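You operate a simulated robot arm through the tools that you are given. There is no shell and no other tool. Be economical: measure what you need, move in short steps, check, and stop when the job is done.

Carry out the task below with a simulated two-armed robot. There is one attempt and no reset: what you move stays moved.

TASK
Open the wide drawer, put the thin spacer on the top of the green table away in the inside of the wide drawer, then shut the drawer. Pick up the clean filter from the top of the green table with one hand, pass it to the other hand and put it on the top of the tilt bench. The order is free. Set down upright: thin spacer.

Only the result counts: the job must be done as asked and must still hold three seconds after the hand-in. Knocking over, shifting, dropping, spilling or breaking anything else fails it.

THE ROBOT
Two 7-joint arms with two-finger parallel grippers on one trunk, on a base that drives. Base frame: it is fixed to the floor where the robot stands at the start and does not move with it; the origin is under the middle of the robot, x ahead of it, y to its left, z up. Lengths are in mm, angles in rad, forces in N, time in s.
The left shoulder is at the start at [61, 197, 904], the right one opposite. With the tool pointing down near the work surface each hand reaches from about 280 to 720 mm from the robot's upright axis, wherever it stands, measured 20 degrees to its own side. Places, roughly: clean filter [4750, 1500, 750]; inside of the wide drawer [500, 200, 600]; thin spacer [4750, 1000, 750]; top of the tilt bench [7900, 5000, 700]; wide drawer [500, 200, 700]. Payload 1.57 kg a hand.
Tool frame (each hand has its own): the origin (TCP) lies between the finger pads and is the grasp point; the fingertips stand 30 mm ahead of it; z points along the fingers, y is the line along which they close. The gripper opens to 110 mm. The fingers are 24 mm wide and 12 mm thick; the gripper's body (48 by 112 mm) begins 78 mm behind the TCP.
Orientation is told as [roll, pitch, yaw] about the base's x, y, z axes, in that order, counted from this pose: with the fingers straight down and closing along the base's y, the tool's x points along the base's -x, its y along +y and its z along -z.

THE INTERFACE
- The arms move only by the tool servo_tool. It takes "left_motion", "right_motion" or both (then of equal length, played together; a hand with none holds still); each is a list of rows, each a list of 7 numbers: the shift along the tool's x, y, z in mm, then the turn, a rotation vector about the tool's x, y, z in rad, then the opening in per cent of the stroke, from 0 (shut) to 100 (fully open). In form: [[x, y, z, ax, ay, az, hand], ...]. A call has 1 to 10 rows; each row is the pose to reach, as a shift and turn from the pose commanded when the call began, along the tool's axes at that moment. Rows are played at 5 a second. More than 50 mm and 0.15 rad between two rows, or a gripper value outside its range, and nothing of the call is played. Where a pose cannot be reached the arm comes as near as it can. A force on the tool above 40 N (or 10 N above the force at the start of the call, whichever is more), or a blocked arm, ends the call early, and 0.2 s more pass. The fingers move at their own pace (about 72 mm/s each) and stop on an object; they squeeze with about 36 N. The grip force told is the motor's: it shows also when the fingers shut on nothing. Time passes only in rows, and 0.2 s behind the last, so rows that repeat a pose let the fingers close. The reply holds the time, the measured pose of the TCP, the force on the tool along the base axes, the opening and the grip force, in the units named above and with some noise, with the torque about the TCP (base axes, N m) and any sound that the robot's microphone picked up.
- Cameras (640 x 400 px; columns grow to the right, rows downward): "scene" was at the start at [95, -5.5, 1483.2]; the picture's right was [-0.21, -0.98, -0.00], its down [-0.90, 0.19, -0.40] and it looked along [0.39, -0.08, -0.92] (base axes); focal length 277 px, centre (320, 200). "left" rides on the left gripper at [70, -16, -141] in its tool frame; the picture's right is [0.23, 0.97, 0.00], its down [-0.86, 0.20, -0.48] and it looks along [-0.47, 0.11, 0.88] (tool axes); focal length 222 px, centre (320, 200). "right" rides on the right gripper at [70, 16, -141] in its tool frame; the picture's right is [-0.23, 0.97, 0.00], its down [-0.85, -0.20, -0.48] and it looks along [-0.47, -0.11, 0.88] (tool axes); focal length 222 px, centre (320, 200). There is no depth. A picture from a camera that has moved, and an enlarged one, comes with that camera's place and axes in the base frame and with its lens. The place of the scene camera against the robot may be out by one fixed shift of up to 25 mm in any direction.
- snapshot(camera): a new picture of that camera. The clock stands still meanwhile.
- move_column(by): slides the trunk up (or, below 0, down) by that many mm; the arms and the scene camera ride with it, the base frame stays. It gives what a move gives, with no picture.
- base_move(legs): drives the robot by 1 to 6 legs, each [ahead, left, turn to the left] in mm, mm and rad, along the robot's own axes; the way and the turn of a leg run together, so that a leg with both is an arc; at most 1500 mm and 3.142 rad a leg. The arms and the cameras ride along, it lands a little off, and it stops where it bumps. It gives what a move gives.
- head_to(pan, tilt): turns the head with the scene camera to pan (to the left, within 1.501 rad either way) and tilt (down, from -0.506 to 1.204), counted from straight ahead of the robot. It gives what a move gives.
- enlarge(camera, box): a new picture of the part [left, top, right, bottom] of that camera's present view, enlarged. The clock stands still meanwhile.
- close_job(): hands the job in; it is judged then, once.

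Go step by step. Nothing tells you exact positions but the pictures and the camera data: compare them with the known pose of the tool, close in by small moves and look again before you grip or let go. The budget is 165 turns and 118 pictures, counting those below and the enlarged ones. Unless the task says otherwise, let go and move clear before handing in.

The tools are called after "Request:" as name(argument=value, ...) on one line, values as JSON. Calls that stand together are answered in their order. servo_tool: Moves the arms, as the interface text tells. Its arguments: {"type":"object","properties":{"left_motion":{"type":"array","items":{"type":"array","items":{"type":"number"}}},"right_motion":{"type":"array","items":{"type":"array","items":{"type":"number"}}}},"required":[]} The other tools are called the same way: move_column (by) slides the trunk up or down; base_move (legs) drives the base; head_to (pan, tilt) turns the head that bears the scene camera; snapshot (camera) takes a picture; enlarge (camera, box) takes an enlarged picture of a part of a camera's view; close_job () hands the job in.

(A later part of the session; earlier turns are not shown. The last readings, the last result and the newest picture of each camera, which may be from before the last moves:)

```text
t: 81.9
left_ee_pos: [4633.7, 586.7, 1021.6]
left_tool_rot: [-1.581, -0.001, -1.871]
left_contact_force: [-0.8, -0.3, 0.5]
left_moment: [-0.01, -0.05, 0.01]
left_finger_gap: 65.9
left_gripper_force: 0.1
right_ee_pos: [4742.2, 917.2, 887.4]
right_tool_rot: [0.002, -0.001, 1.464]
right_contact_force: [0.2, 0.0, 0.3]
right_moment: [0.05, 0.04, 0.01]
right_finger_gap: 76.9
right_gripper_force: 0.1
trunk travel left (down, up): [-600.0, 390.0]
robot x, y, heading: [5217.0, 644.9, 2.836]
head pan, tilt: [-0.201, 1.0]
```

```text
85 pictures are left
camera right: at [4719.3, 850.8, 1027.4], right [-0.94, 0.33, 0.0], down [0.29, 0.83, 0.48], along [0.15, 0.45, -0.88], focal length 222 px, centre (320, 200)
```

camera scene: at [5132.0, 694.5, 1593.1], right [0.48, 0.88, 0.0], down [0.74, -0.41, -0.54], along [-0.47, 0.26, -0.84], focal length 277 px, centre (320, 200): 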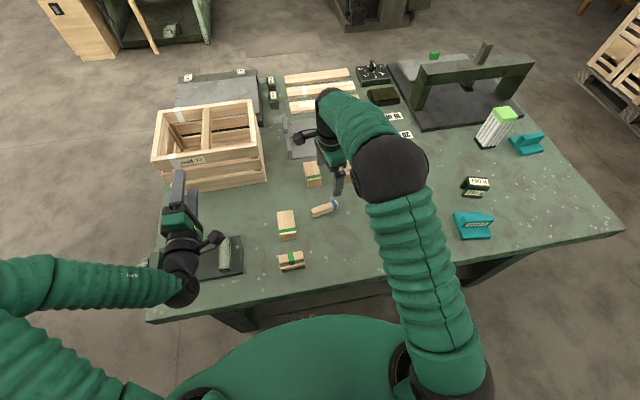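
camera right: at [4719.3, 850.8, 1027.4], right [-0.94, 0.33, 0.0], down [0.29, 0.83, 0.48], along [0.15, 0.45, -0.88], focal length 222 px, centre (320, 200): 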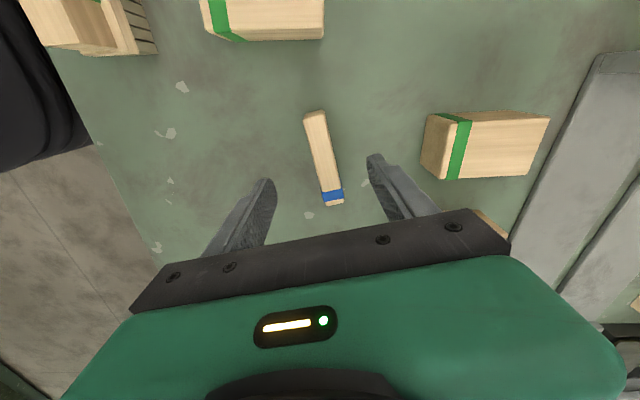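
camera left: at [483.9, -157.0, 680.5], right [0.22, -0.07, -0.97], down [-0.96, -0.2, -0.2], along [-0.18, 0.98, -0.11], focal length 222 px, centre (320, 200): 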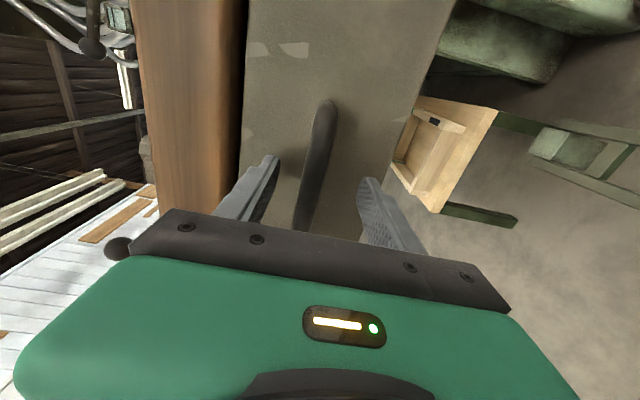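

Spacer top is about z 820. I descend carefully, centred on (4736, 914).

Request:
servo_tool(right_motion=[[4, 5, 15, 0, 0, 0, 60], [4, 5, 30, 0, 0, 0, 60], [4, 5, 30, 0, 0, 0, 60]])

Request:
snapshot(camera="right")

Request:
enlarge(camera="scene", box=[256, 130, 416, 230])

```text
t: 82.7
left_ee_pos: [4633.8, 587.0, 1021.8]
left_tool_rot: [-1.578, -0.001, -1.872]
left_contact_force: [0.3, 0.2, -0.9]
left_moment: [-0.04, 0.0, 0.02]
left_finger_gap: 66.3
left_gripper_force: 0.2
right_ee_pos: [4735.5, 914.7, 856.7]
right_tool_rot: [0.004, -0.001, 1.463]
right_contact_force: [-0.5, 0.3, -0.3]
right_moment: [-0.01, -0.01, 0.0]
right_finger_gap: 65.8
right_gripper_force: 0.1
trunk travel left (down, up): [-600.0, 390.0]
robot x, y, heading: [5219.4, 644.5, 2.839]
head pan, tilt: [-0.201, 1.0]
```

```text
84 pictures are left
camera right: at [4712.8, 847.9, 997.3], right [-0.94, 0.33, 0.0], down [0.29, 0.83, 0.48], along [0.15, 0.45, -0.88], focal length 222 px, centre (320, 200)
```

right: 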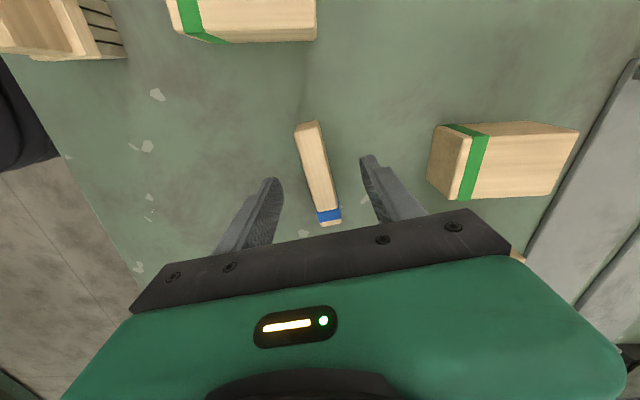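

```text
4.00 times, centred on (336, 180) of scene
camera zoom: at [5132.4, 694.2, 1593.1], right [0.48, 0.88, 0.0], down [0.74, -0.41, -0.54], along [-0.47, 0.26, -0.84], focal length 1109 px, centre (256, 280)
```

zoom: 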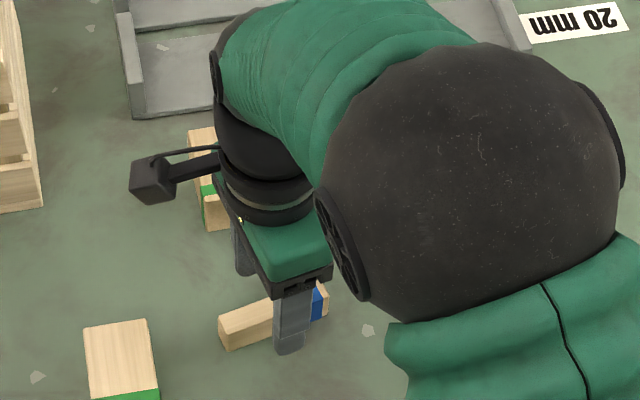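

Alignment across the stick is good whatever the exact height. I descend in small steps, watching for contact.

Request:
servo_tool(right_motion=[[0, 0, 8, 0, 0, 0, 60], [0, 0, 16, 0, 0, 0, 60], [0, 0, 24, 0, 0, 0, 60], [0, 0, 30, 0, 0, 0, 60], [0, 0, 30, 0, 0, 0, 60]])

Request:
snapshot(camera="right")

```text
t: 83.9
left_ee_pos: [4635.9, 587.8, 1024.8]
left_tool_rot: [-1.582, 0.0, -1.869]
left_contact_force: [0.6, 0.2, -0.6]
left_moment: [-0.01, 0.04, -0.02]
left_finger_gap: 65.8
left_gripper_force: 0.1
right_ee_pos: [4735.9, 914.7, 830.7]
right_tool_rot: [0.007, -0.003, 1.465]
right_contact_force: [-0.3, 2.7, 30.7]
right_moment: [-0.31, -1.16, 0.04]
right_finger_gap: 65.7
right_gripper_force: 0.0
trunk travel left (down, up): [-600.0, 390.0]
robot x, y, heading: [5220.8, 642.2, 2.841]
head pan, tilt: [-0.201, 1.0]
```

```text
82 pictures are left
camera right: at [4713.6, 847.5, 970.9], right [-0.94, 0.33, 0.01], down [0.29, 0.83, 0.48], along [0.15, 0.45, -0.88], focal length 222 px, centre (320, 200)
```

right: 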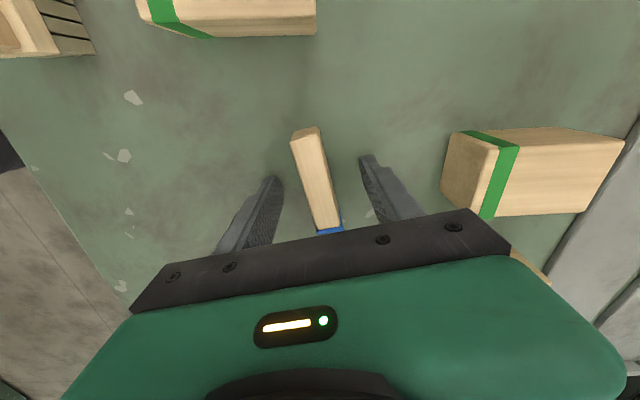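

Tips touched the table (top at z≈800). I lift 4 mm and close on the spacer.

Request:
servo_tool(right_motion=[[0, 0, -7, 0, 0, 0, 60], [0, 0, -7, 0, 0, 0, 0], [0, 0, -7, 0, 0, 0, 0], [0, 0, -7, 0, 0, 0, 0], [0, 0, -7, 0, 0, 0, 0]])

```text
t: 85.1
left_ee_pos: [4632.6, 587.3, 1021.2]
left_tool_rot: [-1.579, -0.001, -1.872]
left_contact_force: [-0.2, -0.5, -0.4]
left_moment: [-0.02, 0.01, -0.01]
left_finger_gap: 66.0
left_gripper_force: 0.0
right_ee_pos: [4736.0, 915.0, 833.6]
right_tool_rot: [0.002, -0.003, 1.464]
right_contact_force: [-0.3, -0.3, -0.8]
right_moment: [0.02, 0.0, 0.01]
right_finger_gap: 18.6
right_gripper_force: 32.8
trunk travel left (down, up): [-600.0, 390.0]
robot x, y, heading: [5220.1, 640.7, 2.839]
head pan, tilt: [-0.201, 1.0]
```

Gripped at 18.6 mm. Lift and check.

Request:
servo_tool(right_motion=[[0, 0, -40, 0, 0, 0, 0], [0, 0, -80, 0, 0, 0, 0], [0, 0, -120, 0, 0, 0, 0], [0, 0, -160, 0, 0, 0, 0]])

Request:
snapshot(camera="right")

Request:
snapshot(camera="scene")

```text
t: 86.1
left_ee_pos: [4634.9, 587.5, 1023.6]
left_tool_rot: [-1.579, 0.0, -1.872]
left_contact_force: [0.1, 0.6, -0.1]
left_moment: [0.03, 0.02, 0.01]
left_finger_gap: 66.2
left_gripper_force: 0.1
right_ee_pos: [4736.1, 914.2, 996.5]
right_tool_rot: [0.003, -0.002, 1.464]
right_contact_force: [1.0, -0.9, 0.4]
right_moment: [0.01, 0.01, 0.01]
right_finger_gap: 18.8
right_gripper_force: 33.1
trunk travel left (down, up): [-600.0, 390.0]
robot x, y, heading: [5218.8, 642.2, 2.836]
head pan, tilt: [-0.201, 1.0]
```

```text
81 pictures are left
camera right: at [4713.6, 847.4, 1136.1], right [-0.94, 0.33, 0.0], down [0.29, 0.83, 0.48], along [0.15, 0.45, -0.88], focal length 222 px, centre (320, 200)
```

right: 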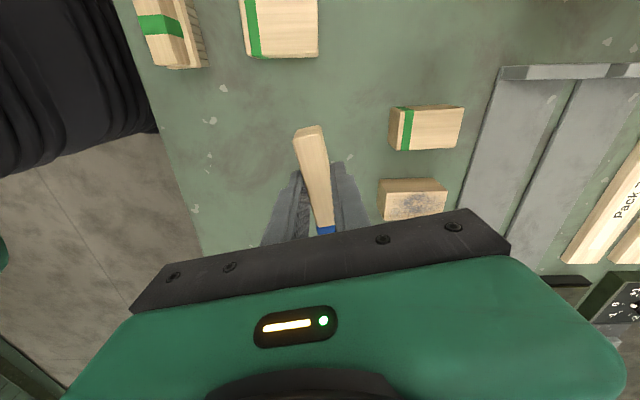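

```text
80 pictures are left
camera scene: at [5133.8, 693.9, 1593.1], right [0.48, 0.88, 0.0], down [0.74, -0.41, -0.54], along [-0.47, 0.26, -0.84], focal length 277 px, centre (320, 200)
```

scene: 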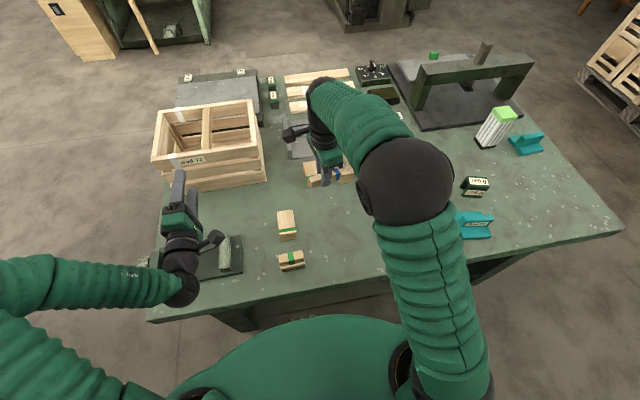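

The spacer is held. I return to the drawer by the same way.

Request:
base_move(legs=[[-245, 65, 0], [190, 972, 0], [0, 0, 0.303], [1350, 203, 0], [1350, 203, 0], [1350, 203, 0]])

Request:
head_to(pan=0, tilt=0.6)

Request:
snapshot(camera="scene")

```text
t: 112.9
left_ee_pos: [349.5, -1129.6, 1023.1]
left_tool_rot: [-1.578, 0.001, -1.577]
left_contact_force: [-0.4, 0.6, -0.7]
left_moment: [0.0, -0.02, -0.03]
left_finger_gap: 66.1
left_gripper_force: 0.1
right_ee_pos: [351.4, -788.0, 994.9]
right_tool_rot: [0.002, -0.002, 1.758]
right_contact_force: [-1.2, -0.2, -0.6]
right_moment: [0.01, 0.01, 0.0]
right_finger_gap: 18.7
right_gripper_force: 33.2
trunk travel left (down, up): [-600.0, 390.0]
robot x, y, heading: [896.4, -904.5, 3.136]
head pan, tilt: [-0.201, 1.0]
```

```text
t: 113.8
left_ee_pos: [349.8, -1130.1, 1023.1]
left_tool_rot: [-1.58, -0.001, -1.578]
left_contact_force: [-0.2, -0.2, 0.7]
left_moment: [-0.01, 0.01, 0.02]
left_finger_gap: 66.1
left_gripper_force: 0.1
right_ee_pos: [354.8, -786.0, 994.9]
right_tool_rot: [0.003, -0.001, 1.757]
right_contact_force: [-0.9, -0.4, 0.0]
right_moment: [0.0, -0.01, 0.02]
right_finger_gap: 18.9
right_gripper_force: 32.8
trunk travel left (down, up): [-600.0, 390.0]
robot x, y, heading: [897.7, -905.3, 3.133]
head pan, tilt: [0.0, 0.6]
```

```text
79 pictures are left
camera scene: at [778.5, -898.9, 1625.0], right [0.01, 1.0, 0.0], down [0.57, -0.01, -0.82], along [-0.82, 0.01, -0.57], focal length 277 px, centre (320, 200)
```

scene: 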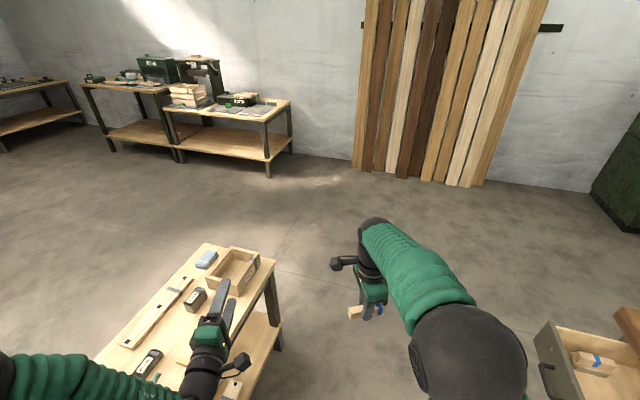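

Now turn to face the drawer and strafe left towards it with hands high.

Request:
base_move(legs=[[0, 0, -1.872], [-65, 680, 0]])

Request:
head_to(pan=-0.1, tilt=0.8)

Request:
snapshot(camera="scene")

```text
t: 122.0
left_ee_pos: [172.9, -176.9, 1024.1]
left_tool_rot: [-1.579, -0.004, 2.842]
left_contact_force: [-0.1, 0.4, -0.1]
left_moment: [0.01, 0.04, 0.04]
left_finger_gap: 66.3
left_gripper_force: 0.3
right_ee_pos: [500.6, -280.4, 995.0]
right_tool_rot: [0.004, -0.001, -0.108]
right_contact_force: [1.3, -0.1, -0.3]
right_moment: [0.0, -0.02, -0.02]
right_finger_gap: 18.9
right_gripper_force: 32.8
trunk travel left (down, up): [-600.0, 390.0]
robot x, y, heading: [222.8, -762.6, 1.269]
head pan, tilt: [0.0, 0.6]
```

```text
t: 122.8
left_ee_pos: [171.5, -177.7, 1023.3]
left_tool_rot: [-1.581, -0.002, 2.842]
left_contact_force: [0.0, -0.4, -0.4]
left_moment: [0.02, -0.02, 0.03]
left_finger_gap: 66.0
left_gripper_force: 0.0
right_ee_pos: [499.3, -281.1, 995.3]
right_tool_rot: [0.005, -0.002, -0.11]
right_contact_force: [-0.1, 0.7, -0.3]
right_moment: [-0.01, 0.01, 0.0]
right_finger_gap: 18.6
right_gripper_force: 33.5
trunk travel left (down, up): [-600.0, 390.0]
robot x, y, heading: [227.0, -764.9, 1.268]
head pan, tilt: [-0.099, 0.799]
```

```text
78 pictures are left
camera scene: at [274.2, -649.2, 1608.2], right [0.92, -0.39, 0.0], down [-0.28, -0.66, -0.7], along [0.27, 0.64, -0.72], focal length 277 px, centre (320, 200)
```

scene: 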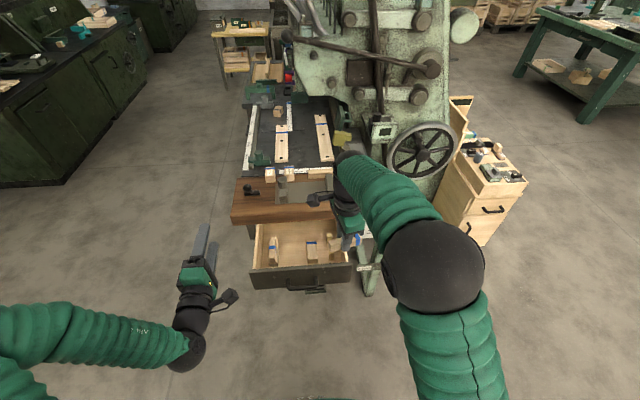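

Request:
enlarge(camera="scene", box=[220, 170, 380, 300])

Request:
snapshot(camera="right")

```text
3.08 times, centred on (300, 235) of scene
camera zoom: at [274.2, -649.2, 1608.2], right [0.92, -0.39, 0.0], down [-0.28, -0.66, -0.7], along [0.27, 0.64, -0.72], focal length 853 px, centre (382, 92)
```

zoom: 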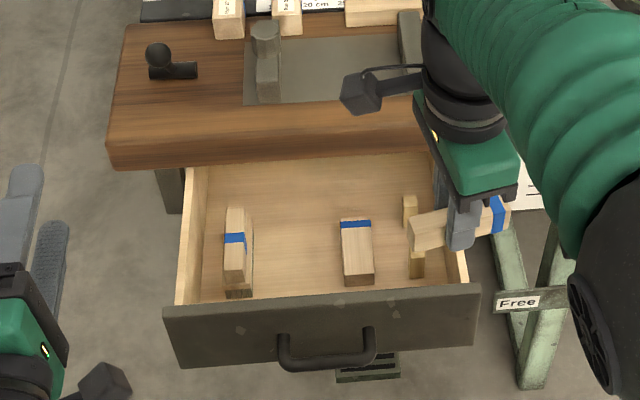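

```text
76 pictures are left
camera right: at [431.7, -256.9, 1136.4], right [0.33, 0.94, 0.01], down [0.83, -0.29, 0.48], along [0.45, -0.15, -0.88], focal length 222 px, centre (320, 200)
```

right: 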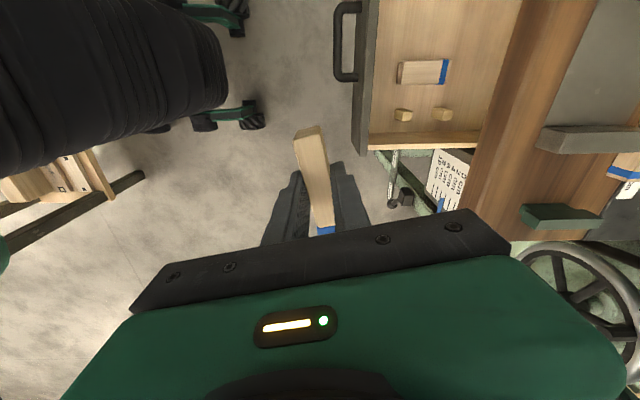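

The drawer's contents match the blue-taped family. I move the base in so that the right hand comes over the drawer's free middle.

Request:
base_move(legs=[[200, 150, 0]])

Request:
servo_tool(right_motion=[[0, 0, 0, 0, 0, -0.137, 0], [0, 0, 0, 0, 0, -0.274, 0], [0, 0, 0, 0, 0, -0.411, 0], [0, 0, 0, 0, 0, -0.548, 0], [0, 0, 0, 0, 0, -0.685, 0], [0, 0, 0, 0, 0, -0.822, 0], [0, 0, 0, 0, 0, -0.959, 0], [0, 0, 0, 0, 0, -1.096, 0], [0, 0, 0, 0, 0, -1.233, 0], [0, 0, 0, 0, 0, -1.37, 0]])

Request:
snapshot(camera="right")

Request:
snapshot(camera="scene")

```text
t: 124.6
left_ee_pos: [92.8, 54.5, 1023.8]
left_tool_rot: [-1.582, -0.007, 2.839]
left_contact_force: [0.7, 0.4, -0.1]
left_moment: [-0.01, 0.01, 0.0]
left_finger_gap: 66.1
left_gripper_force: 0.1
right_ee_pos: [419.5, -49.8, 996.0]
right_tool_rot: [0.007, 0.004, -0.109]
right_contact_force: [1.0, 0.0, -1.1]
right_moment: [0.03, 0.03, 0.0]
right_finger_gap: 18.9
right_gripper_force: 32.7
trunk travel left (down, up): [-600.0, 390.0]
robot x, y, heading: [145.1, -530.1, 1.262]
head pan, tilt: [-0.099, 0.799]
```

```text
t: 126.8
left_ee_pos: [87.8, 54.7, 1025.0]
left_tool_rot: [-1.584, 0.0, 2.841]
left_contact_force: [-0.4, 0.5, 0.3]
left_moment: [0.03, 0.03, 0.02]
left_finger_gap: 66.1
left_gripper_force: 0.0
right_ee_pos: [414.2, -48.1, 996.6]
right_tool_rot: [-0.002, -0.008, 1.262]
right_contact_force: [0.1, -0.4, -0.7]
right_moment: [0.0, 0.01, 0.01]
right_finger_gap: 18.7
right_gripper_force: 33.1
trunk travel left (down, up): [-600.0, 390.0]
robot x, y, heading: [141.0, -527.9, 1.26]
head pan, tilt: [-0.099, 0.799]
```

```text
75 pictures are left
camera right: at [378.0, -109.6, 1136.7], right [-0.86, 0.51, 0.0], down [0.45, 0.75, 0.48], along [0.25, 0.42, -0.87], focal length 222 px, centre (320, 200)
```

right: 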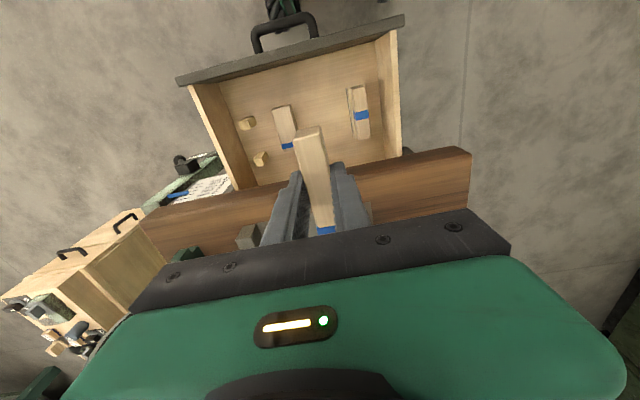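

```text
74 pictures are left
camera scene: at [188.8, -415.3, 1608.2], right [0.92, -0.39, 0.0], down [-0.28, -0.66, -0.7], along [0.27, 0.64, -0.72], focal length 277 px, centre (320, 200)
```

scene: 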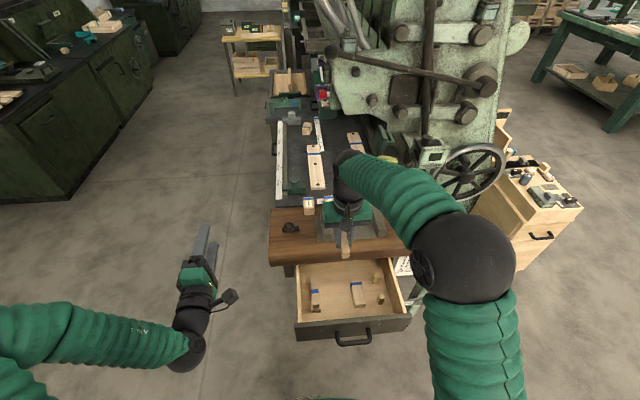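

The hand is right above the free lane between the two blue-taped blocks. I shift 15 mm toward the front and go down 250 mm.

Request:
servo_tool(right_motion=[[8, 0, 45, 0, 0, 0, 0], [15, 0, 90, 0, 0, 0, 0], [15, 0, 135, 0, 0, 0, 0], [15, 0, 180, 0, 0, 0, 0], [15, 0, 225, 0, 0, 0, 0], [15, 0, 250, 0, 0, 0, 0], [15, 0, 250, 0, 0, 0, 0]])

Request:
snapshot(camera="right")

Request:
snapshot(camera="scene")

```text
t: 128.4
left_ee_pos: [87.8, 54.0, 1025.4]
left_tool_rot: [-1.584, 0.0, 2.839]
left_contact_force: [0.0, 0.2, -0.6]
left_moment: [0.01, 0.0, 0.0]
left_finger_gap: 65.8
left_gripper_force: 0.0
right_ee_pos: [409.8, -61.4, 745.9]
right_tool_rot: [-0.002, -0.007, 1.261]
right_contact_force: [0.4, -0.3, -1.0]
right_moment: [0.03, 0.05, 0.0]
right_finger_gap: 18.7
right_gripper_force: 33.4
trunk travel left (down, up): [-600.0, 390.0]
robot x, y, heading: [143.9, -529.1, 1.261]
head pan, tilt: [-0.099, 0.799]
```

```text
73 pictures are left
camera right: at [373.7, -122.8, 887.0], right [-0.86, 0.51, 0.0], down [0.45, 0.75, 0.48], along [0.25, 0.42, -0.87], focal length 222 px, centre (320, 200)
```

right: 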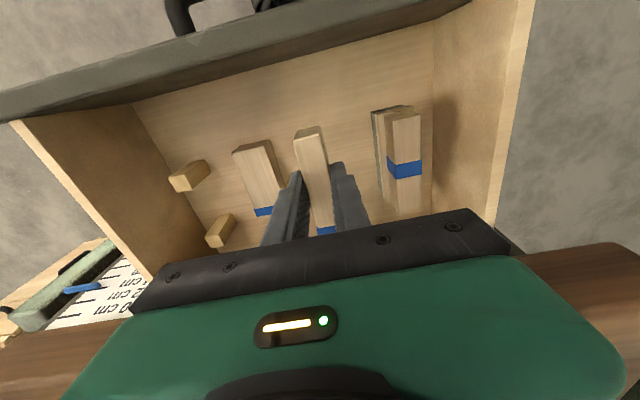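

```text
72 pictures are left
camera scene: at [188.6, -415.3, 1608.2], right [0.92, -0.39, 0.0], down [-0.28, -0.66, -0.7], along [0.28, 0.64, -0.72], focal length 277 px, centre (320, 200)
```

scene: 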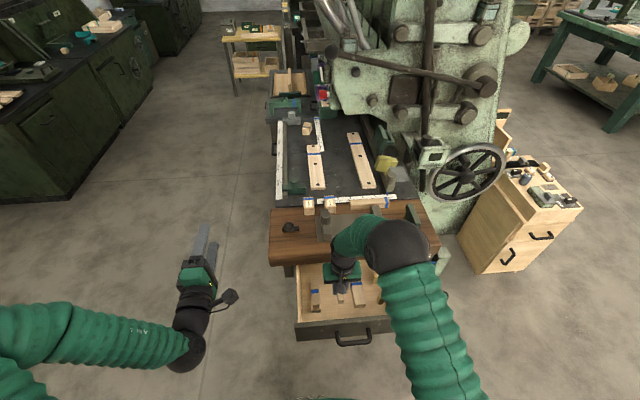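

Clear lane: about 43 mm on one side and 61 on the other, so I shift 8 mm left and lower until the spacer meets the drawer floor.

Request:
servo_tool(right_motion=[[0, 8, 20, 0, 0, 0, 0], [0, 8, 40, 0, 0, 0, 0], [0, 8, 55, 0, 0, 0, 0], [0, 8, 65, 0, 0, 0, 0], [0, 8, 72, 0, 0, 0, 0], [0, 8, 79, 0, 0, 0, 0], [0, 8, 86, 0, 0, 0, 0], [0, 8, 93, 0, 0, 0, 0], [0, 8, 100, 0, 0, 0, 0]])

Request:
snapshot(camera="right")

```text
t: 130.4
left_ee_pos: [87.3, 53.0, 1025.7]
left_tool_rot: [-1.584, 0.002, 2.841]
left_contact_force: [0.1, 0.0, -0.7]
left_moment: [0.01, -0.02, -0.02]
left_finger_gap: 66.3
left_gripper_force: 0.1
right_ee_pos: [405.3, -52.2, 655.5]
right_tool_rot: [0.0, -0.021, 1.257]
right_contact_force: [1.8, -0.5, 29.9]
right_moment: [-0.75, 0.13, 0.08]
right_finger_gap: 18.7
right_gripper_force: 33.3
trunk travel left (down, up): [-600.0, 390.0]
robot x, y, heading: [142.1, -526.5, 1.268]
head pan, tilt: [-0.099, 0.799]
stopped in row 9 (right hand): the force on the tool passed its limit at 52 N (the readings are from after the stop); the commanded pose is now the measured one
```

```text
71 pictures are left
camera right: at [367.6, -116.4, 794.3], right [-0.86, 0.51, 0.01], down [0.45, 0.74, 0.5], along [0.25, 0.43, -0.87], focal length 222 px, centre (320, 200)
```

right: 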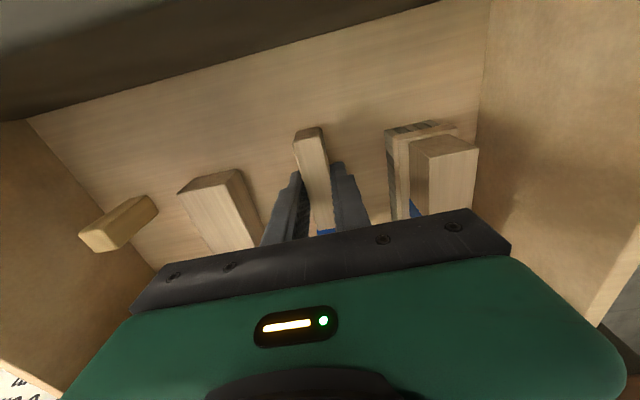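

The spacer stands on the floor. I relieve the press slightly, then open modestly.

Request:
servo_tool(right_motion=[[0, 0, -2, 0, 0.01, 0, 0], [0, 0, -2, 0, 0.018, 0, 0]])

```text
t: 131.0
left_ee_pos: [87.0, 53.6, 1024.9]
left_tool_rot: [-1.584, 0.0, 2.839]
left_contact_force: [0.3, 0.4, -0.1]
left_moment: [-0.02, 0.0, -0.03]
left_finger_gap: 65.9
left_gripper_force: 0.1
right_ee_pos: [404.6, -55.3, 654.9]
right_tool_rot: [-0.001, -0.001, 1.26]
right_contact_force: [-0.2, 0.7, 15.5]
right_moment: [0.79, -0.31, 0.0]
right_finger_gap: 18.7
right_gripper_force: 33.4
trunk travel left (down, up): [-600.0, 390.0]
robot x, y, heading: [142.3, -528.5, 1.266]
head pan, tilt: [-0.099, 0.799]
```

Request:
servo_tool(right_motion=[[0, 0, -1, 0, 0, 0, 36], [0, 0, -1, 0, 0, 0, 36], [0, 0, -30, 0, 0, 0, 36], [0, 0, -75, 0, 0, 0, 36], [0, 0, -120, 0, 0, 0, 36], [0, 0, -165, 0, 0, 0, 36], [0, 0, -210, 0, 0, 0, 36], [0, 0, -210, 0, 0, 0, 36]])

Request:
snapshot(camera="right")

```text
t: 132.8
left_ee_pos: [87.7, 55.0, 1024.5]
left_tool_rot: [-1.582, 0.001, 2.84]
left_contact_force: [-0.3, -0.6, -0.2]
left_moment: [0.02, -0.01, -0.01]
left_finger_gap: 65.9
left_gripper_force: 0.1
right_ee_pos: [404.6, -54.4, 861.7]
right_tool_rot: [0.001, 0.007, 1.257]
right_contact_force: [-0.3, -0.8, 0.7]
right_moment: [-0.03, 0.02, -0.03]
right_finger_gap: 39.8
right_gripper_force: 0.1
trunk travel left (down, up): [-600.0, 390.0]
robot x, y, heading: [142.2, -531.8, 1.269]
head pan, tilt: [-0.099, 0.799]
```

```text
70 pictures are left
camera right: at [369.0, -114.5, 1002.8], right [-0.86, 0.51, 0.0], down [0.45, 0.75, 0.47], along [0.25, 0.41, -0.88], focal length 222 px, centre (320, 200)
```

right: 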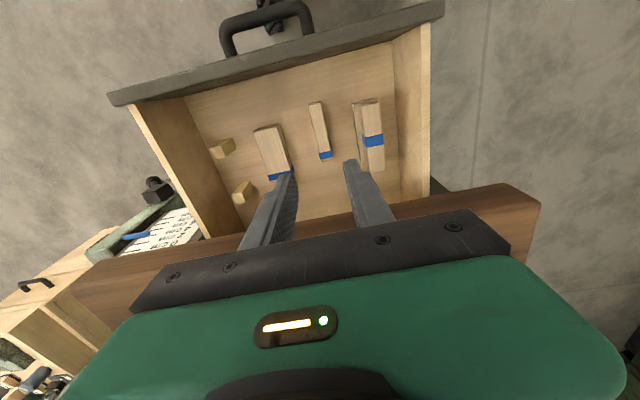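

The spacer lies in the lane, tape end as before. Now I raise and retract the right hand, then move to grip the handle with the left hand as before.

Request:
servo_tool(right_motion=[[0, 0, -45, 0, 0, 0, 36], [20, 0, -90, 0, 0, 0, 36], [40, 0, -135, 0, 0, 0, 36], [70, 0, -170, 0, 0, 0, 36], [100, 0, -200, 0, 0, 0, 36]])

Request:
base_move(legs=[[-291, -369, 0]])

Request:
move_column(by=-350)

Request:
head_to(pan=0, tilt=0.8)

Request:
snapshot(camera="scene")

Request:
snapshot(camera="left")

```text
t: 134.0
left_ee_pos: [87.3, 53.6, 1025.1]
left_tool_rot: [-1.585, 0.0, 2.841]
left_contact_force: [0.7, -0.3, -0.3]
left_moment: [0.02, 0.01, -0.01]
left_finger_gap: 66.0
left_gripper_force: 0.1
right_ee_pos: [374.7, -151.8, 1064.1]
right_tool_rot: [-0.001, 0.002, 1.26]
right_contact_force: [-0.2, -0.6, -0.1]
right_moment: [0.03, -0.02, 0.03]
right_finger_gap: 39.8
right_gripper_force: 0.2
trunk travel left (down, up): [-600.0, 390.0]
robot x, y, heading: [145.2, -532.4, 1.266]
head pan, tilt: [-0.099, 0.799]
```

```text
t: 136.8
left_ee_pos: [347.4, -332.2, 1022.7]
left_tool_rot: [-1.583, 0.004, 2.838]
left_contact_force: [-0.7, -0.1, 0.7]
left_moment: [0.01, 0.01, -0.07]
left_finger_gap: 65.9
left_gripper_force: 0.0
right_ee_pos: [635.7, -536.2, 1063.4]
right_tool_rot: [-0.005, 0.002, 1.259]
right_contact_force: [-0.2, 0.5, -0.8]
right_moment: [0.01, -0.02, -0.01]
right_finger_gap: 39.8
right_gripper_force: 0.0
trunk travel left (down, up): [-600.0, 390.0]
robot x, y, heading: [406.9, -918.6, 1.267]
head pan, tilt: [-0.099, 0.799]
```

```text
t: 140.2
left_ee_pos: [351.2, -335.2, 674.9]
left_tool_rot: [-1.583, -0.001, 2.84]
left_contact_force: [0.0, 0.6, -0.4]
left_moment: [0.0, 0.01, 0.01]
left_finger_gap: 66.1
left_gripper_force: 0.2
right_ee_pos: [639.3, -539.6, 713.8]
right_tool_rot: [0.001, 0.0, 1.26]
right_contact_force: [0.3, 1.5, 1.2]
right_moment: [0.03, 0.02, 0.0]
right_finger_gap: 39.6
right_gripper_force: 0.0
trunk travel left (down, up): [-250.0, 740.0]
robot x, y, heading: [405.5, -920.2, 1.261]
head pan, tilt: [-0.099, 0.799]
```

```text
t: 140.9
left_ee_pos: [352.8, -335.8, 675.5]
left_tool_rot: [-1.581, -0.002, 2.837]
left_contact_force: [0.0, 0.3, 0.1]
left_moment: [0.0, 0.02, -0.01]
left_finger_gap: 65.9
left_gripper_force: 0.1
right_ee_pos: [639.4, -540.9, 714.9]
right_tool_rot: [0.0, 0.001, 1.258]
right_contact_force: [0.2, 0.5, 1.2]
right_moment: [0.01, 0.01, -0.01]
right_finger_gap: 39.3
right_gripper_force: 0.1
trunk travel left (down, up): [-250.0, 740.0]
robot x, y, heading: [404.8, -916.7, 1.264]
head pan, tilt: [0.0, 0.799]
```

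```text
69 pictures are left
camera scene: at [444.9, -801.8, 1258.2], right [0.95, -0.3, 0.0], down [-0.22, -0.68, -0.7], along [0.21, 0.66, -0.72], focal length 277 px, centre (320, 200)
```

scene: 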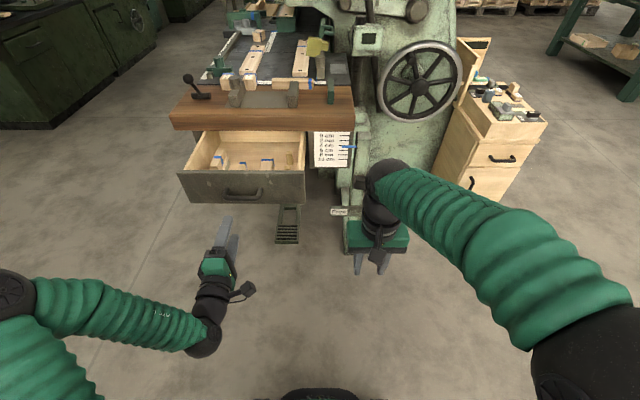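

```text
68 pictures are left
camera left: at [375.2, -490.4, 689.5], right [0.22, -0.06, -0.97], down [-0.96, -0.2, -0.2], along [-0.18, 0.98, -0.1], focal length 222 px, centre (320, 200)
```

left: 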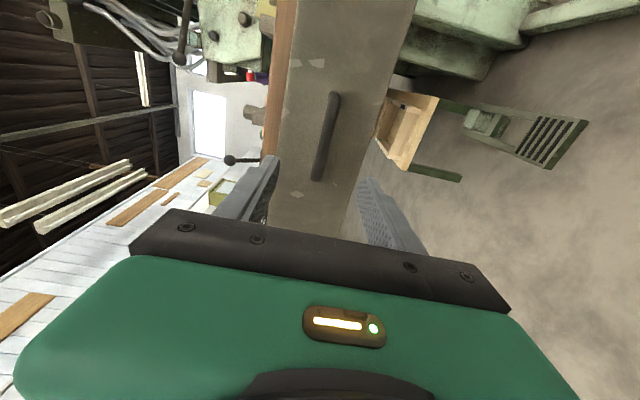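

Aligned as at release (133 mm short of the grasp pose). I advance base 70 and arm 63, and close on the bar.

Request:
base_move(legs=[[70, 0, 0]])

Request:
servo_tool(left_motion=[[0, 1, 30, 0, 0, 0, 60], [0, 1, 58, 0, 0, 0, 60], [0, 1, 63, 0, 0, 0, 60]], right_motion=[[30, 0, 0, 0, 0, 0, 36], [60, 0, 0, 0, 0, 0, 36], [80, 0, 0, 0, 0, 0, 36]])

Request:
enlarge(camera="scene", box=[150, 110, 342, 230])

```text
t: 141.9
left_ee_pos: [372.6, -266.6, 674.7]
left_tool_rot: [-1.582, 0.0, 2.839]
left_contact_force: [0.2, 0.2, -1.8]
left_moment: [0.01, -0.01, 0.0]
left_finger_gap: 65.9
left_gripper_force: 0.0
right_ee_pos: [659.8, -471.3, 712.1]
right_tool_rot: [0.001, 0.005, 1.262]
right_contact_force: [0.2, 0.6, 0.0]
right_moment: [0.0, 0.01, -0.04]
right_finger_gap: 39.7
right_gripper_force: 0.0
trunk travel left (down, up): [-250.0, 740.0]
robot x, y, heading: [424.9, -850.4, 1.262]
head pan, tilt: [0.0, 0.799]
```

```text
t: 142.7
left_ee_pos: [389.8, -208.8, 675.6]
left_tool_rot: [-1.584, -0.001, 2.84]
left_contact_force: [-0.2, 0.5, 1.0]
left_moment: [0.01, -0.04, -0.01]
left_finger_gap: 66.2
left_gripper_force: 0.0
right_ee_pos: [634.2, -551.3, 713.2]
right_tool_rot: [-0.001, 0.002, 1.26]
right_contact_force: [0.2, 0.1, -0.4]
right_moment: [0.05, 0.03, 0.0]
right_finger_gap: 39.7
right_gripper_force: 0.0
trunk travel left (down, up): [-250.0, 740.0]
robot x, y, heading: [423.7, -848.8, 1.259]
head pan, tilt: [0.0, 0.799]
```

```text
3.33 times, centred on (246, 170) of scene
camera zoom: at [465.6, -735.7, 1258.3], right [0.95, -0.3, 0.0], down [-0.22, -0.68, -0.7], along [0.21, 0.66, -0.72], focal length 924 px, centre (567, 300)
```

zoom: 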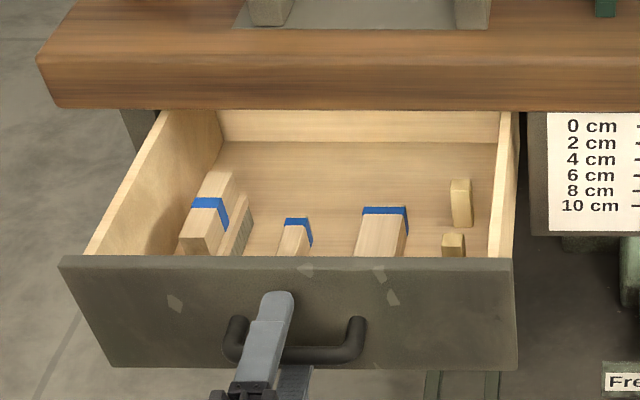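

Gripping and pushing the drawer in by driving 200 mm; the last bit I do with the arm.

Request:
servo_tool(left_motion=[[0, 0, 0, 0, 0, 0, 0], [0, 0, 0, 0, 0, 0, 0], [0, 0, 0, 0, 0, 0, 0], [0, 0, 0, 0, 0, 0, 0]])

Request:
base_move(legs=[[100, 0, 0]])

Request:
base_move(legs=[[95, 0, 0]])

Request:
snapshot(camera="scene")

```text
t: 143.7
left_ee_pos: [390.7, -207.3, 669.9]
left_tool_rot: [-1.576, 0.0, 2.837]
left_contact_force: [2.4, -3.2, -23.9]
left_moment: [-0.11, 0.07, 0.22]
left_finger_gap: 15.7
left_gripper_force: 31.8
right_ee_pos: [634.8, -548.7, 712.0]
right_tool_rot: [0.001, 0.005, 1.259]
right_contact_force: [-0.1, 0.3, 0.4]
right_moment: [0.03, 0.01, 0.0]
right_finger_gap: 40.0
right_gripper_force: 0.1
trunk travel left (down, up): [-250.0, 740.0]
robot x, y, heading: [425.8, -848.9, 1.261]
head pan, tilt: [0.0, 0.799]
```

```text
t: 144.8
left_ee_pos: [421.9, -111.8, 671.0]
left_tool_rot: [-1.576, 0.001, 2.836]
left_contact_force: [8.9, -0.3, -33.5]
left_moment: [-0.02, -0.07, -0.09]
left_finger_gap: 15.7
left_gripper_force: 31.4
right_ee_pos: [666.0, -451.9, 711.1]
right_tool_rot: [-0.002, 0.005, 1.26]
right_contact_force: [-0.5, -0.5, -0.1]
right_moment: [-0.01, 0.0, 0.04]
right_finger_gap: 39.6
right_gripper_force: 0.1
trunk travel left (down, up): [-250.0, 740.0]
robot x, y, heading: [459.9, -755.5, 1.263]
head pan, tilt: [0.0, 0.799]
```

```text
t: 146.0
left_ee_pos: [452.1, -22.7, 671.3]
left_tool_rot: [-1.577, -0.002, 2.832]
left_contact_force: [9.9, -0.2, -34.1]
left_moment: [-0.02, -0.02, 0.59]
left_finger_gap: 15.8
left_gripper_force: 30.9
right_ee_pos: [693.1, -362.6, 712.0]
right_tool_rot: [0.0, 0.002, 1.259]
right_contact_force: [-0.1, 0.1, 0.3]
right_moment: [-0.06, -0.01, -0.03]
right_finger_gap: 39.6
right_gripper_force: 0.0
trunk travel left (down, up): [-250.0, 740.0]
robot x, y, heading: [489.5, -665.1, 1.27]
head pan, tilt: [0.0, 0.799]
```

```text
66 pictures are left
camera scene: at [526.1, -543.1, 1257.3], right [0.95, -0.3, 0.0], down [-0.22, -0.69, -0.69], along [0.21, 0.66, -0.72], focal length 277 px, centre (320, 200)
```

scene: 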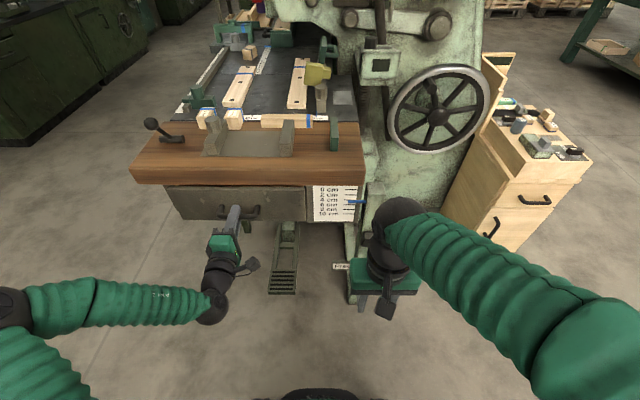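

Nearly shut, about 27 mm to go. I push with the arm in small steps until it stops.

Request:
servo_tool(left_motion=[[0, -3, 10, 0, 0, 0, 0], [0, -3, 18, 0, 0, 0, 0], [0, -3, 24, 0, 0, 0, 0], [0, -3, 28, 0, 0, 0, 0], [0, -3, 32, 0, 0, 0, 0], [0, -3, 36, 0, 0, 0, 0], [0, -3, 40, 0, 0, 0, 0]])

Request:
enlarge(camera="scene", box=[130, 120, 386, 280])

```text
t: 146.9
left_ee_pos: [456.6, -5.1, 670.5]
left_tool_rot: [-1.558, 0.002, 2.83]
left_contact_force: [-0.2, -2.4, -21.7]
left_moment: [-0.12, 0.24, 0.22]
left_finger_gap: 15.7
left_gripper_force: 31.5
right_ee_pos: [691.7, -368.2, 717.0]
right_tool_rot: [0.001, -0.005, 1.261]
right_contact_force: [-0.6, 0.0, 0.0]
right_moment: [0.0, -0.07, 0.01]
right_finger_gap: 40.0
right_gripper_force: 0.0
trunk travel left (down, up): [-250.0, 740.0]
robot x, y, heading: [485.0, -660.9, 1.264]
head pan, tilt: [0.0, 0.799]
stopped in row 4 (left hand): the force on the tool passed its limit at 47 N (the readings are from after the stop); the commanded pose is now the measured one
```

```text
2.50 times, centred on (258, 200) of scene
camera zoom: at [524.2, -546.7, 1258.3], right [0.95, -0.3, 0.0], down [-0.22, -0.69, -0.69], along [0.21, 0.66, -0.72], focal length 693 px, centre (475, 200)
```

zoom: 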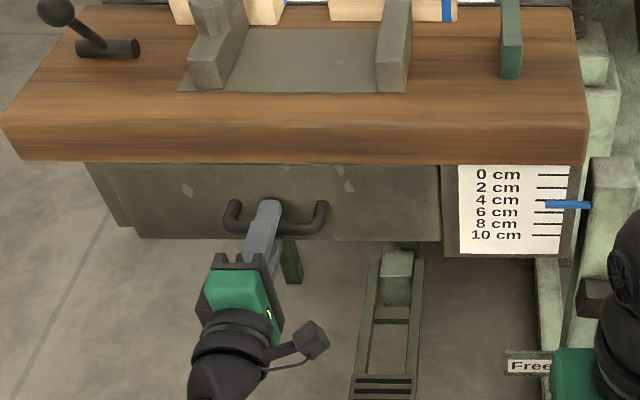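

It seems ~8 mm short of shut. I release, back off, close the fingers and push on the bar head-on.

Request:
servo_tool(left_motion=[[0, 0, 0, 0, 0, 0, 60], [0, 0, 0, 0, 0, 0, 60], [0, 0, -40, 0, 0, 0, 60], [0, 0, -50, 0, 0, 0, 0], [0, 0, -50, 0, 0, 0, 0], [0, 0, -50, 0, 0, 0, 0], [0, 0, -50, 0, 0, 0, 0]])

Request:
servo_tool(left_motion=[[0, -3, 10, 0, 0, 0, 0], [0, -3, 18, 0, 0, 0, 0], [0, -3, 24, 0, 0, 0, 0], [0, -3, 28, 0, 0, 0, 0], [0, -3, 32, 0, 0, 0, 0], [0, -3, 36, 0, 0, 0, 0], [0, -3, 40, 0, 0, 0, 0], [0, -3, 44, 0, 0, 0, 0], [0, -3, 48, 0, 0, 0, 0], [0, -3, 52, 0, 0, 0, 0]])

Request:
enlarge(camera="scene", box=[130, 120, 386, 280])

```text
t: 148.6
left_ee_pos: [442.4, -51.5, 676.8]
left_tool_rot: [-1.57, 0.0, 2.832]
left_contact_force: [0.2, 0.1, -0.4]
left_moment: [-0.01, 0.02, -0.01]
left_finger_gap: 0.0
left_gripper_force: 21.4
right_ee_pos: [692.2, -369.1, 715.9]
right_tool_rot: [0.0, -0.006, 1.26]
right_contact_force: [-0.3, 0.2, 0.0]
right_moment: [0.0, 0.03, 0.03]
right_finger_gap: 39.6
right_gripper_force: 0.0
trunk travel left (down, up): [-250.0, 740.0]
robot x, y, heading: [490.0, -665.4, 1.263]
head pan, tilt: [0.0, 0.799]
```

```text
t: 149.4
left_ee_pos: [447.5, -34.3, 679.3]
left_tool_rot: [-1.568, 0.003, 2.832]
left_contact_force: [-9.0, -21.4, 6.7]
left_moment: [0.03, -0.01, 0.23]
left_finger_gap: 0.1
left_gripper_force: 21.2
right_ee_pos: [691.5, -371.6, 717.1]
right_tool_rot: [0.0, -0.008, 1.263]
right_contact_force: [0.6, 0.2, 0.9]
right_moment: [0.0, 0.01, -0.05]
right_finger_gap: 39.6
right_gripper_force: 0.1
trunk travel left (down, up): [-250.0, 740.0]
robot x, y, heading: [486.4, -668.2, 1.266]
head pan, tilt: [0.0, 0.799]
stopped in row 4 (left hand): the force on the tool passed its limit at 48 N (the readings are from after the stop); the commanded pose is now the measured one
```

```text
2.50 times, centred on (258, 200) of scene
camera zoom: at [522.5, -554.6, 1259.0], right [0.95, -0.3, 0.0], down [-0.21, -0.68, -0.7], along [0.21, 0.67, -0.72], focal length 693 px, centre (475, 200)
```

zoom: 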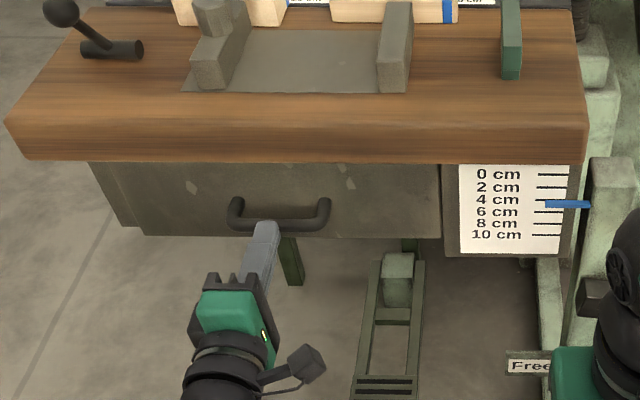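

It moved a bit and hit resistance. One more push to confirm it is at the stop.

Request:
servo_tool(left_motion=[[0, 0, 3, 0, 0, 0, 0], [0, 0, 6, 0, 0, 0, 0], [0, 0, 9, 0, 0, 0, 0], [0, 0, 12, 0, 0, 0, 0], [0, 0, 15, 0, 0, 0, 0]])

Request:
enlarge(camera="scene", box=[150, 160, 310, 260])

```text
t: 149.8
left_ee_pos: [447.5, -34.1, 678.3]
left_tool_rot: [-1.569, 0.001, 2.83]
left_contact_force: [-8.6, -24.3, 8.8]
left_moment: [0.11, -0.02, 0.23]
left_finger_gap: 0.0
left_gripper_force: 21.7
right_ee_pos: [691.0, -371.0, 718.4]
right_tool_rot: [0.001, -0.009, 1.263]
right_contact_force: [-0.2, -0.8, 0.1]
right_moment: [0.0, 0.01, 0.05]
right_finger_gap: 39.5
right_gripper_force: 0.2
trunk travel left (down, up): [-250.0, 740.0]
robot x, y, heading: [485.3, -666.6, 1.268]
head pan, tilt: [0.0, 0.799]
stopped in row 1 (left hand): the force on the tool passed its limit at 45 N (the readings are from after the stop); the commanded pose is now the measured one
```

```text
4.00 times, centred on (230, 210) of scene
camera zoom: at [522.2, -555.7, 1258.9], right [0.95, -0.3, 0.0], down [-0.21, -0.68, -0.7], along [0.21, 0.67, -0.71], focal length 1109 px, centre (680, 160)
```

zoom: 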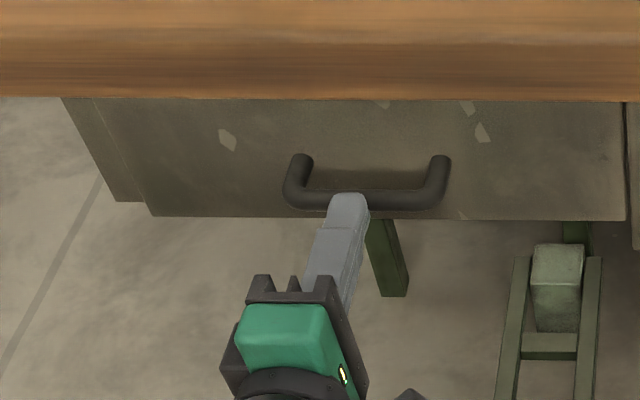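

The drawer's outline matches its initial closed picture, so it is shut. I withdraw the hand, raise the arms and drive to the far left end of the green table for the filter.

Request:
servo_tool(left_motion=[[0, 0, -30, 0, 0, 0, 0], [0, 0, -60, 0, 0, 0, 0]])

Request:
base_move(legs=[[-240, 0, 0], [104, -491, 0], [0, 0, -1.265], [1500, 0, 0], [300, 300, 0]])

Request:
move_column(by=350)

Request:
base_move(legs=[[1500, 0, 0], [745, 340, 0], [700, 1056, 0], [0, 1300, 0]])

Request:
head_to(pan=1.0, tilt=0.2)

Request:
snapshot(camera="scene")

```text
t: 150.4
left_ee_pos: [431.7, -87.0, 674.6]
left_tool_rot: [-1.56, 0.001, 2.829]
left_contact_force: [-0.3, -0.8, 0.3]
left_moment: [0.04, 0.0, 0.0]
left_finger_gap: 0.0
left_gripper_force: 21.5
right_ee_pos: [693.5, -369.9, 715.9]
right_tool_rot: [0.003, -0.005, 1.262]
right_contact_force: [0.4, 0.6, -1.0]
right_moment: [-0.01, -0.01, -0.03]
right_finger_gap: 39.7
right_gripper_force: 0.1
trunk travel left (down, up): [-250.0, 740.0]
robot x, y, heading: [487.3, -663.3, 1.27]
head pan, tilt: [0.0, 0.799]
```

```text
t: 167.1
left_ee_pos: [3255.0, -434.8, 674.9]
left_tool_rot: [-1.559, -0.001, 1.55]
left_contact_force: [-0.5, -0.1, -0.3]
left_moment: [0.0, -0.01, -0.02]
left_finger_gap: 0.0
left_gripper_force: 21.3
right_ee_pos: [3059.6, -764.6, 716.6]
right_tool_rot: [0.003, -0.005, -0.017]
right_contact_force: [-0.6, -0.1, 0.0]
right_moment: [0.01, -0.01, -0.01]
right_finger_gap: 39.6
right_gripper_force: 0.1
trunk travel left (down, up): [-250.0, 740.0]
robot x, y, heading: [2719.3, -647.1, -0.014]
head pan, tilt: [0.0, 0.799]
```

```text
t: 170.5
left_ee_pos: [3255.4, -432.5, 1026.7]
left_tool_rot: [-1.563, 0.002, 1.551]
left_contact_force: [0.1, 0.1, -0.5]
left_moment: [0.02, 0.01, 0.01]
left_finger_gap: 0.0
left_gripper_force: 20.9
right_ee_pos: [3060.6, -764.0, 1066.5]
right_tool_rot: [-0.001, -0.006, -0.018]
right_contact_force: [-0.4, 0.6, 1.5]
right_moment: [0.02, 0.01, -0.01]
right_finger_gap: 39.5
right_gripper_force: 0.1
trunk travel left (down, up): [-600.0, 390.0]
robot x, y, heading: [2715.8, -657.0, -0.012]
head pan, tilt: [0.0, 0.799]
```

```text
t: 194.0
left_ee_pos: [6224.8, 2229.3, 1026.9]
left_tool_rot: [-1.562, 0.001, 1.544]
left_contact_force: [0.2, -0.3, 0.2]
left_moment: [0.02, 0.01, -0.02]
left_finger_gap: 0.0
left_gripper_force: 20.7
right_ee_pos: [6026.2, 1899.7, 1066.8]
right_tool_rot: [0.002, -0.006, -0.022]
right_contact_force: [-0.3, -0.5, 0.8]
right_moment: [-0.01, 0.0, 0.02]
right_finger_gap: 39.8
right_gripper_force: 0.1
trunk travel left (down, up): [-600.0, 390.0]
robot x, y, heading: [5680.5, 2018.9, -0.023]
head pan, tilt: [0.0, 0.799]
```

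```text
t: 195.2
left_ee_pos: [6223.8, 2230.9, 1025.4]
left_tool_rot: [-1.562, 0.002, 1.544]
left_contact_force: [-0.7, -0.3, 1.4]
left_moment: [-0.01, 0.01, 0.0]
left_finger_gap: 0.0
left_gripper_force: 21.2
right_ee_pos: [6026.6, 1901.4, 1066.0]
right_tool_rot: [0.001, -0.008, -0.023]
right_contact_force: [0.7, -0.9, -0.6]
right_moment: [0.02, -0.03, 0.0]
right_finger_gap: 39.6
right_gripper_force: 0.1
trunk travel left (down, up): [-600.0, 390.0]
robot x, y, heading: [5683.1, 2011.7, -0.021]
head pan, tilt: [1.0, 0.201]
```

```text
62 pictures are left
camera scene: at [5774.0, 2099.8, 1661.8], right [0.83, -0.56, 0.0], down [-0.11, -0.17, -0.98], along [0.55, 0.81, -0.2], focal length 277 px, centre (320, 200)
```

scene: 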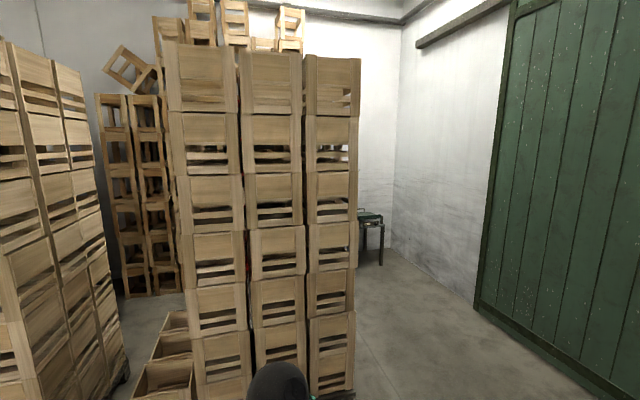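

The tilt bench is behind the crate stack, reached by the corridor along the door wall. Now I turn to the green table's end.

Request:
base_move(legs=[[0, 0, -1.895], [-180, -650, 0]])

Request:
head_to(pan=0, tilt=0.8)

Request:
snapshot(camera="scene")

```text
t: 203.5
left_ee_pos: [5167.2, 1824.4, 1025.1]
left_tool_rot: [-1.563, 0.004, -0.358]
left_contact_force: [-0.8, 0.5, -1.1]
left_moment: [-0.05, 0.04, -0.08]
left_finger_gap: 0.0
left_gripper_force: 21.0
right_ee_pos: [4918.1, 2118.0, 1065.5]
right_tool_rot: [-0.001, -0.008, -1.924]
right_contact_force: [0.7, -0.3, -0.4]
right_moment: [-0.01, 0.04, 0.0]
right_finger_gap: 39.5
right_gripper_force: 0.1
trunk travel left (down, up): [-600.0, 390.0]
robot x, y, heading: [5132.2, 2404.2, -1.922]
head pan, tilt: [1.0, 0.201]
```

```text
t: 204.8
left_ee_pos: [5163.4, 1826.4, 1026.0]
left_tool_rot: [-1.562, 0.001, -0.359]
left_contact_force: [-0.1, 0.3, 0.0]
left_moment: [0.03, -0.02, 0.03]
left_finger_gap: 0.0
left_gripper_force: 21.2
right_ee_pos: [4915.8, 2119.8, 1065.8]
right_tool_rot: [0.003, -0.008, -1.925]
right_contact_force: [0.1, 0.0, 0.2]
right_moment: [-0.03, 0.02, 0.04]
right_finger_gap: 39.9
right_gripper_force: 0.0
trunk travel left (down, up): [-600.0, 390.0]
robot x, y, heading: [5138.5, 2405.2, -1.923]
head pan, tilt: [0.0, 0.799]
```

```text
61 pictures are left
camera scene: at [5101.8, 2307.1, 1608.3], right [-0.94, 0.34, 0.0], down [0.25, 0.67, -0.7], along [-0.24, -0.65, -0.72], focal length 277 px, centre (320, 200)
```

scene: 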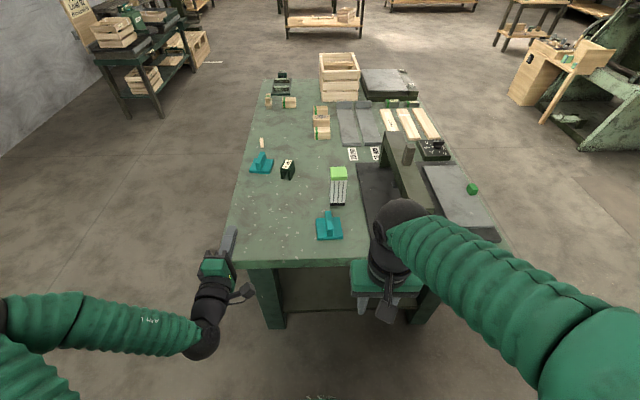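

Request:
enlarge(camera="scene", box=[256, 130, 416, 230])

```text
4.00 times, centred on (336, 180) of scene
camera zoom: at [5101.8, 2307.1, 1608.3], right [-0.94, 0.34, 0.0], down [0.25, 0.67, -0.7], along [-0.24, -0.65, -0.72], focal length 1109 px, centre (256, 280)
```

zoom: 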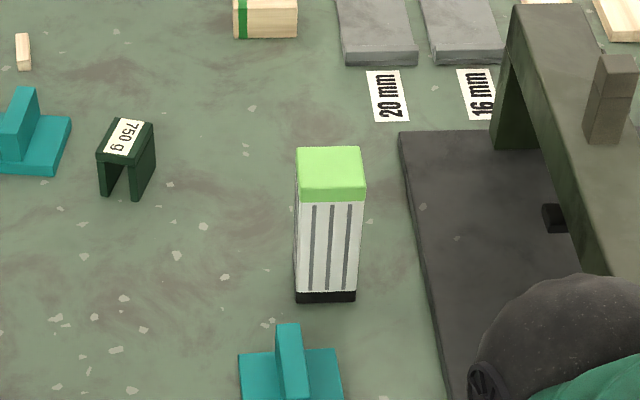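

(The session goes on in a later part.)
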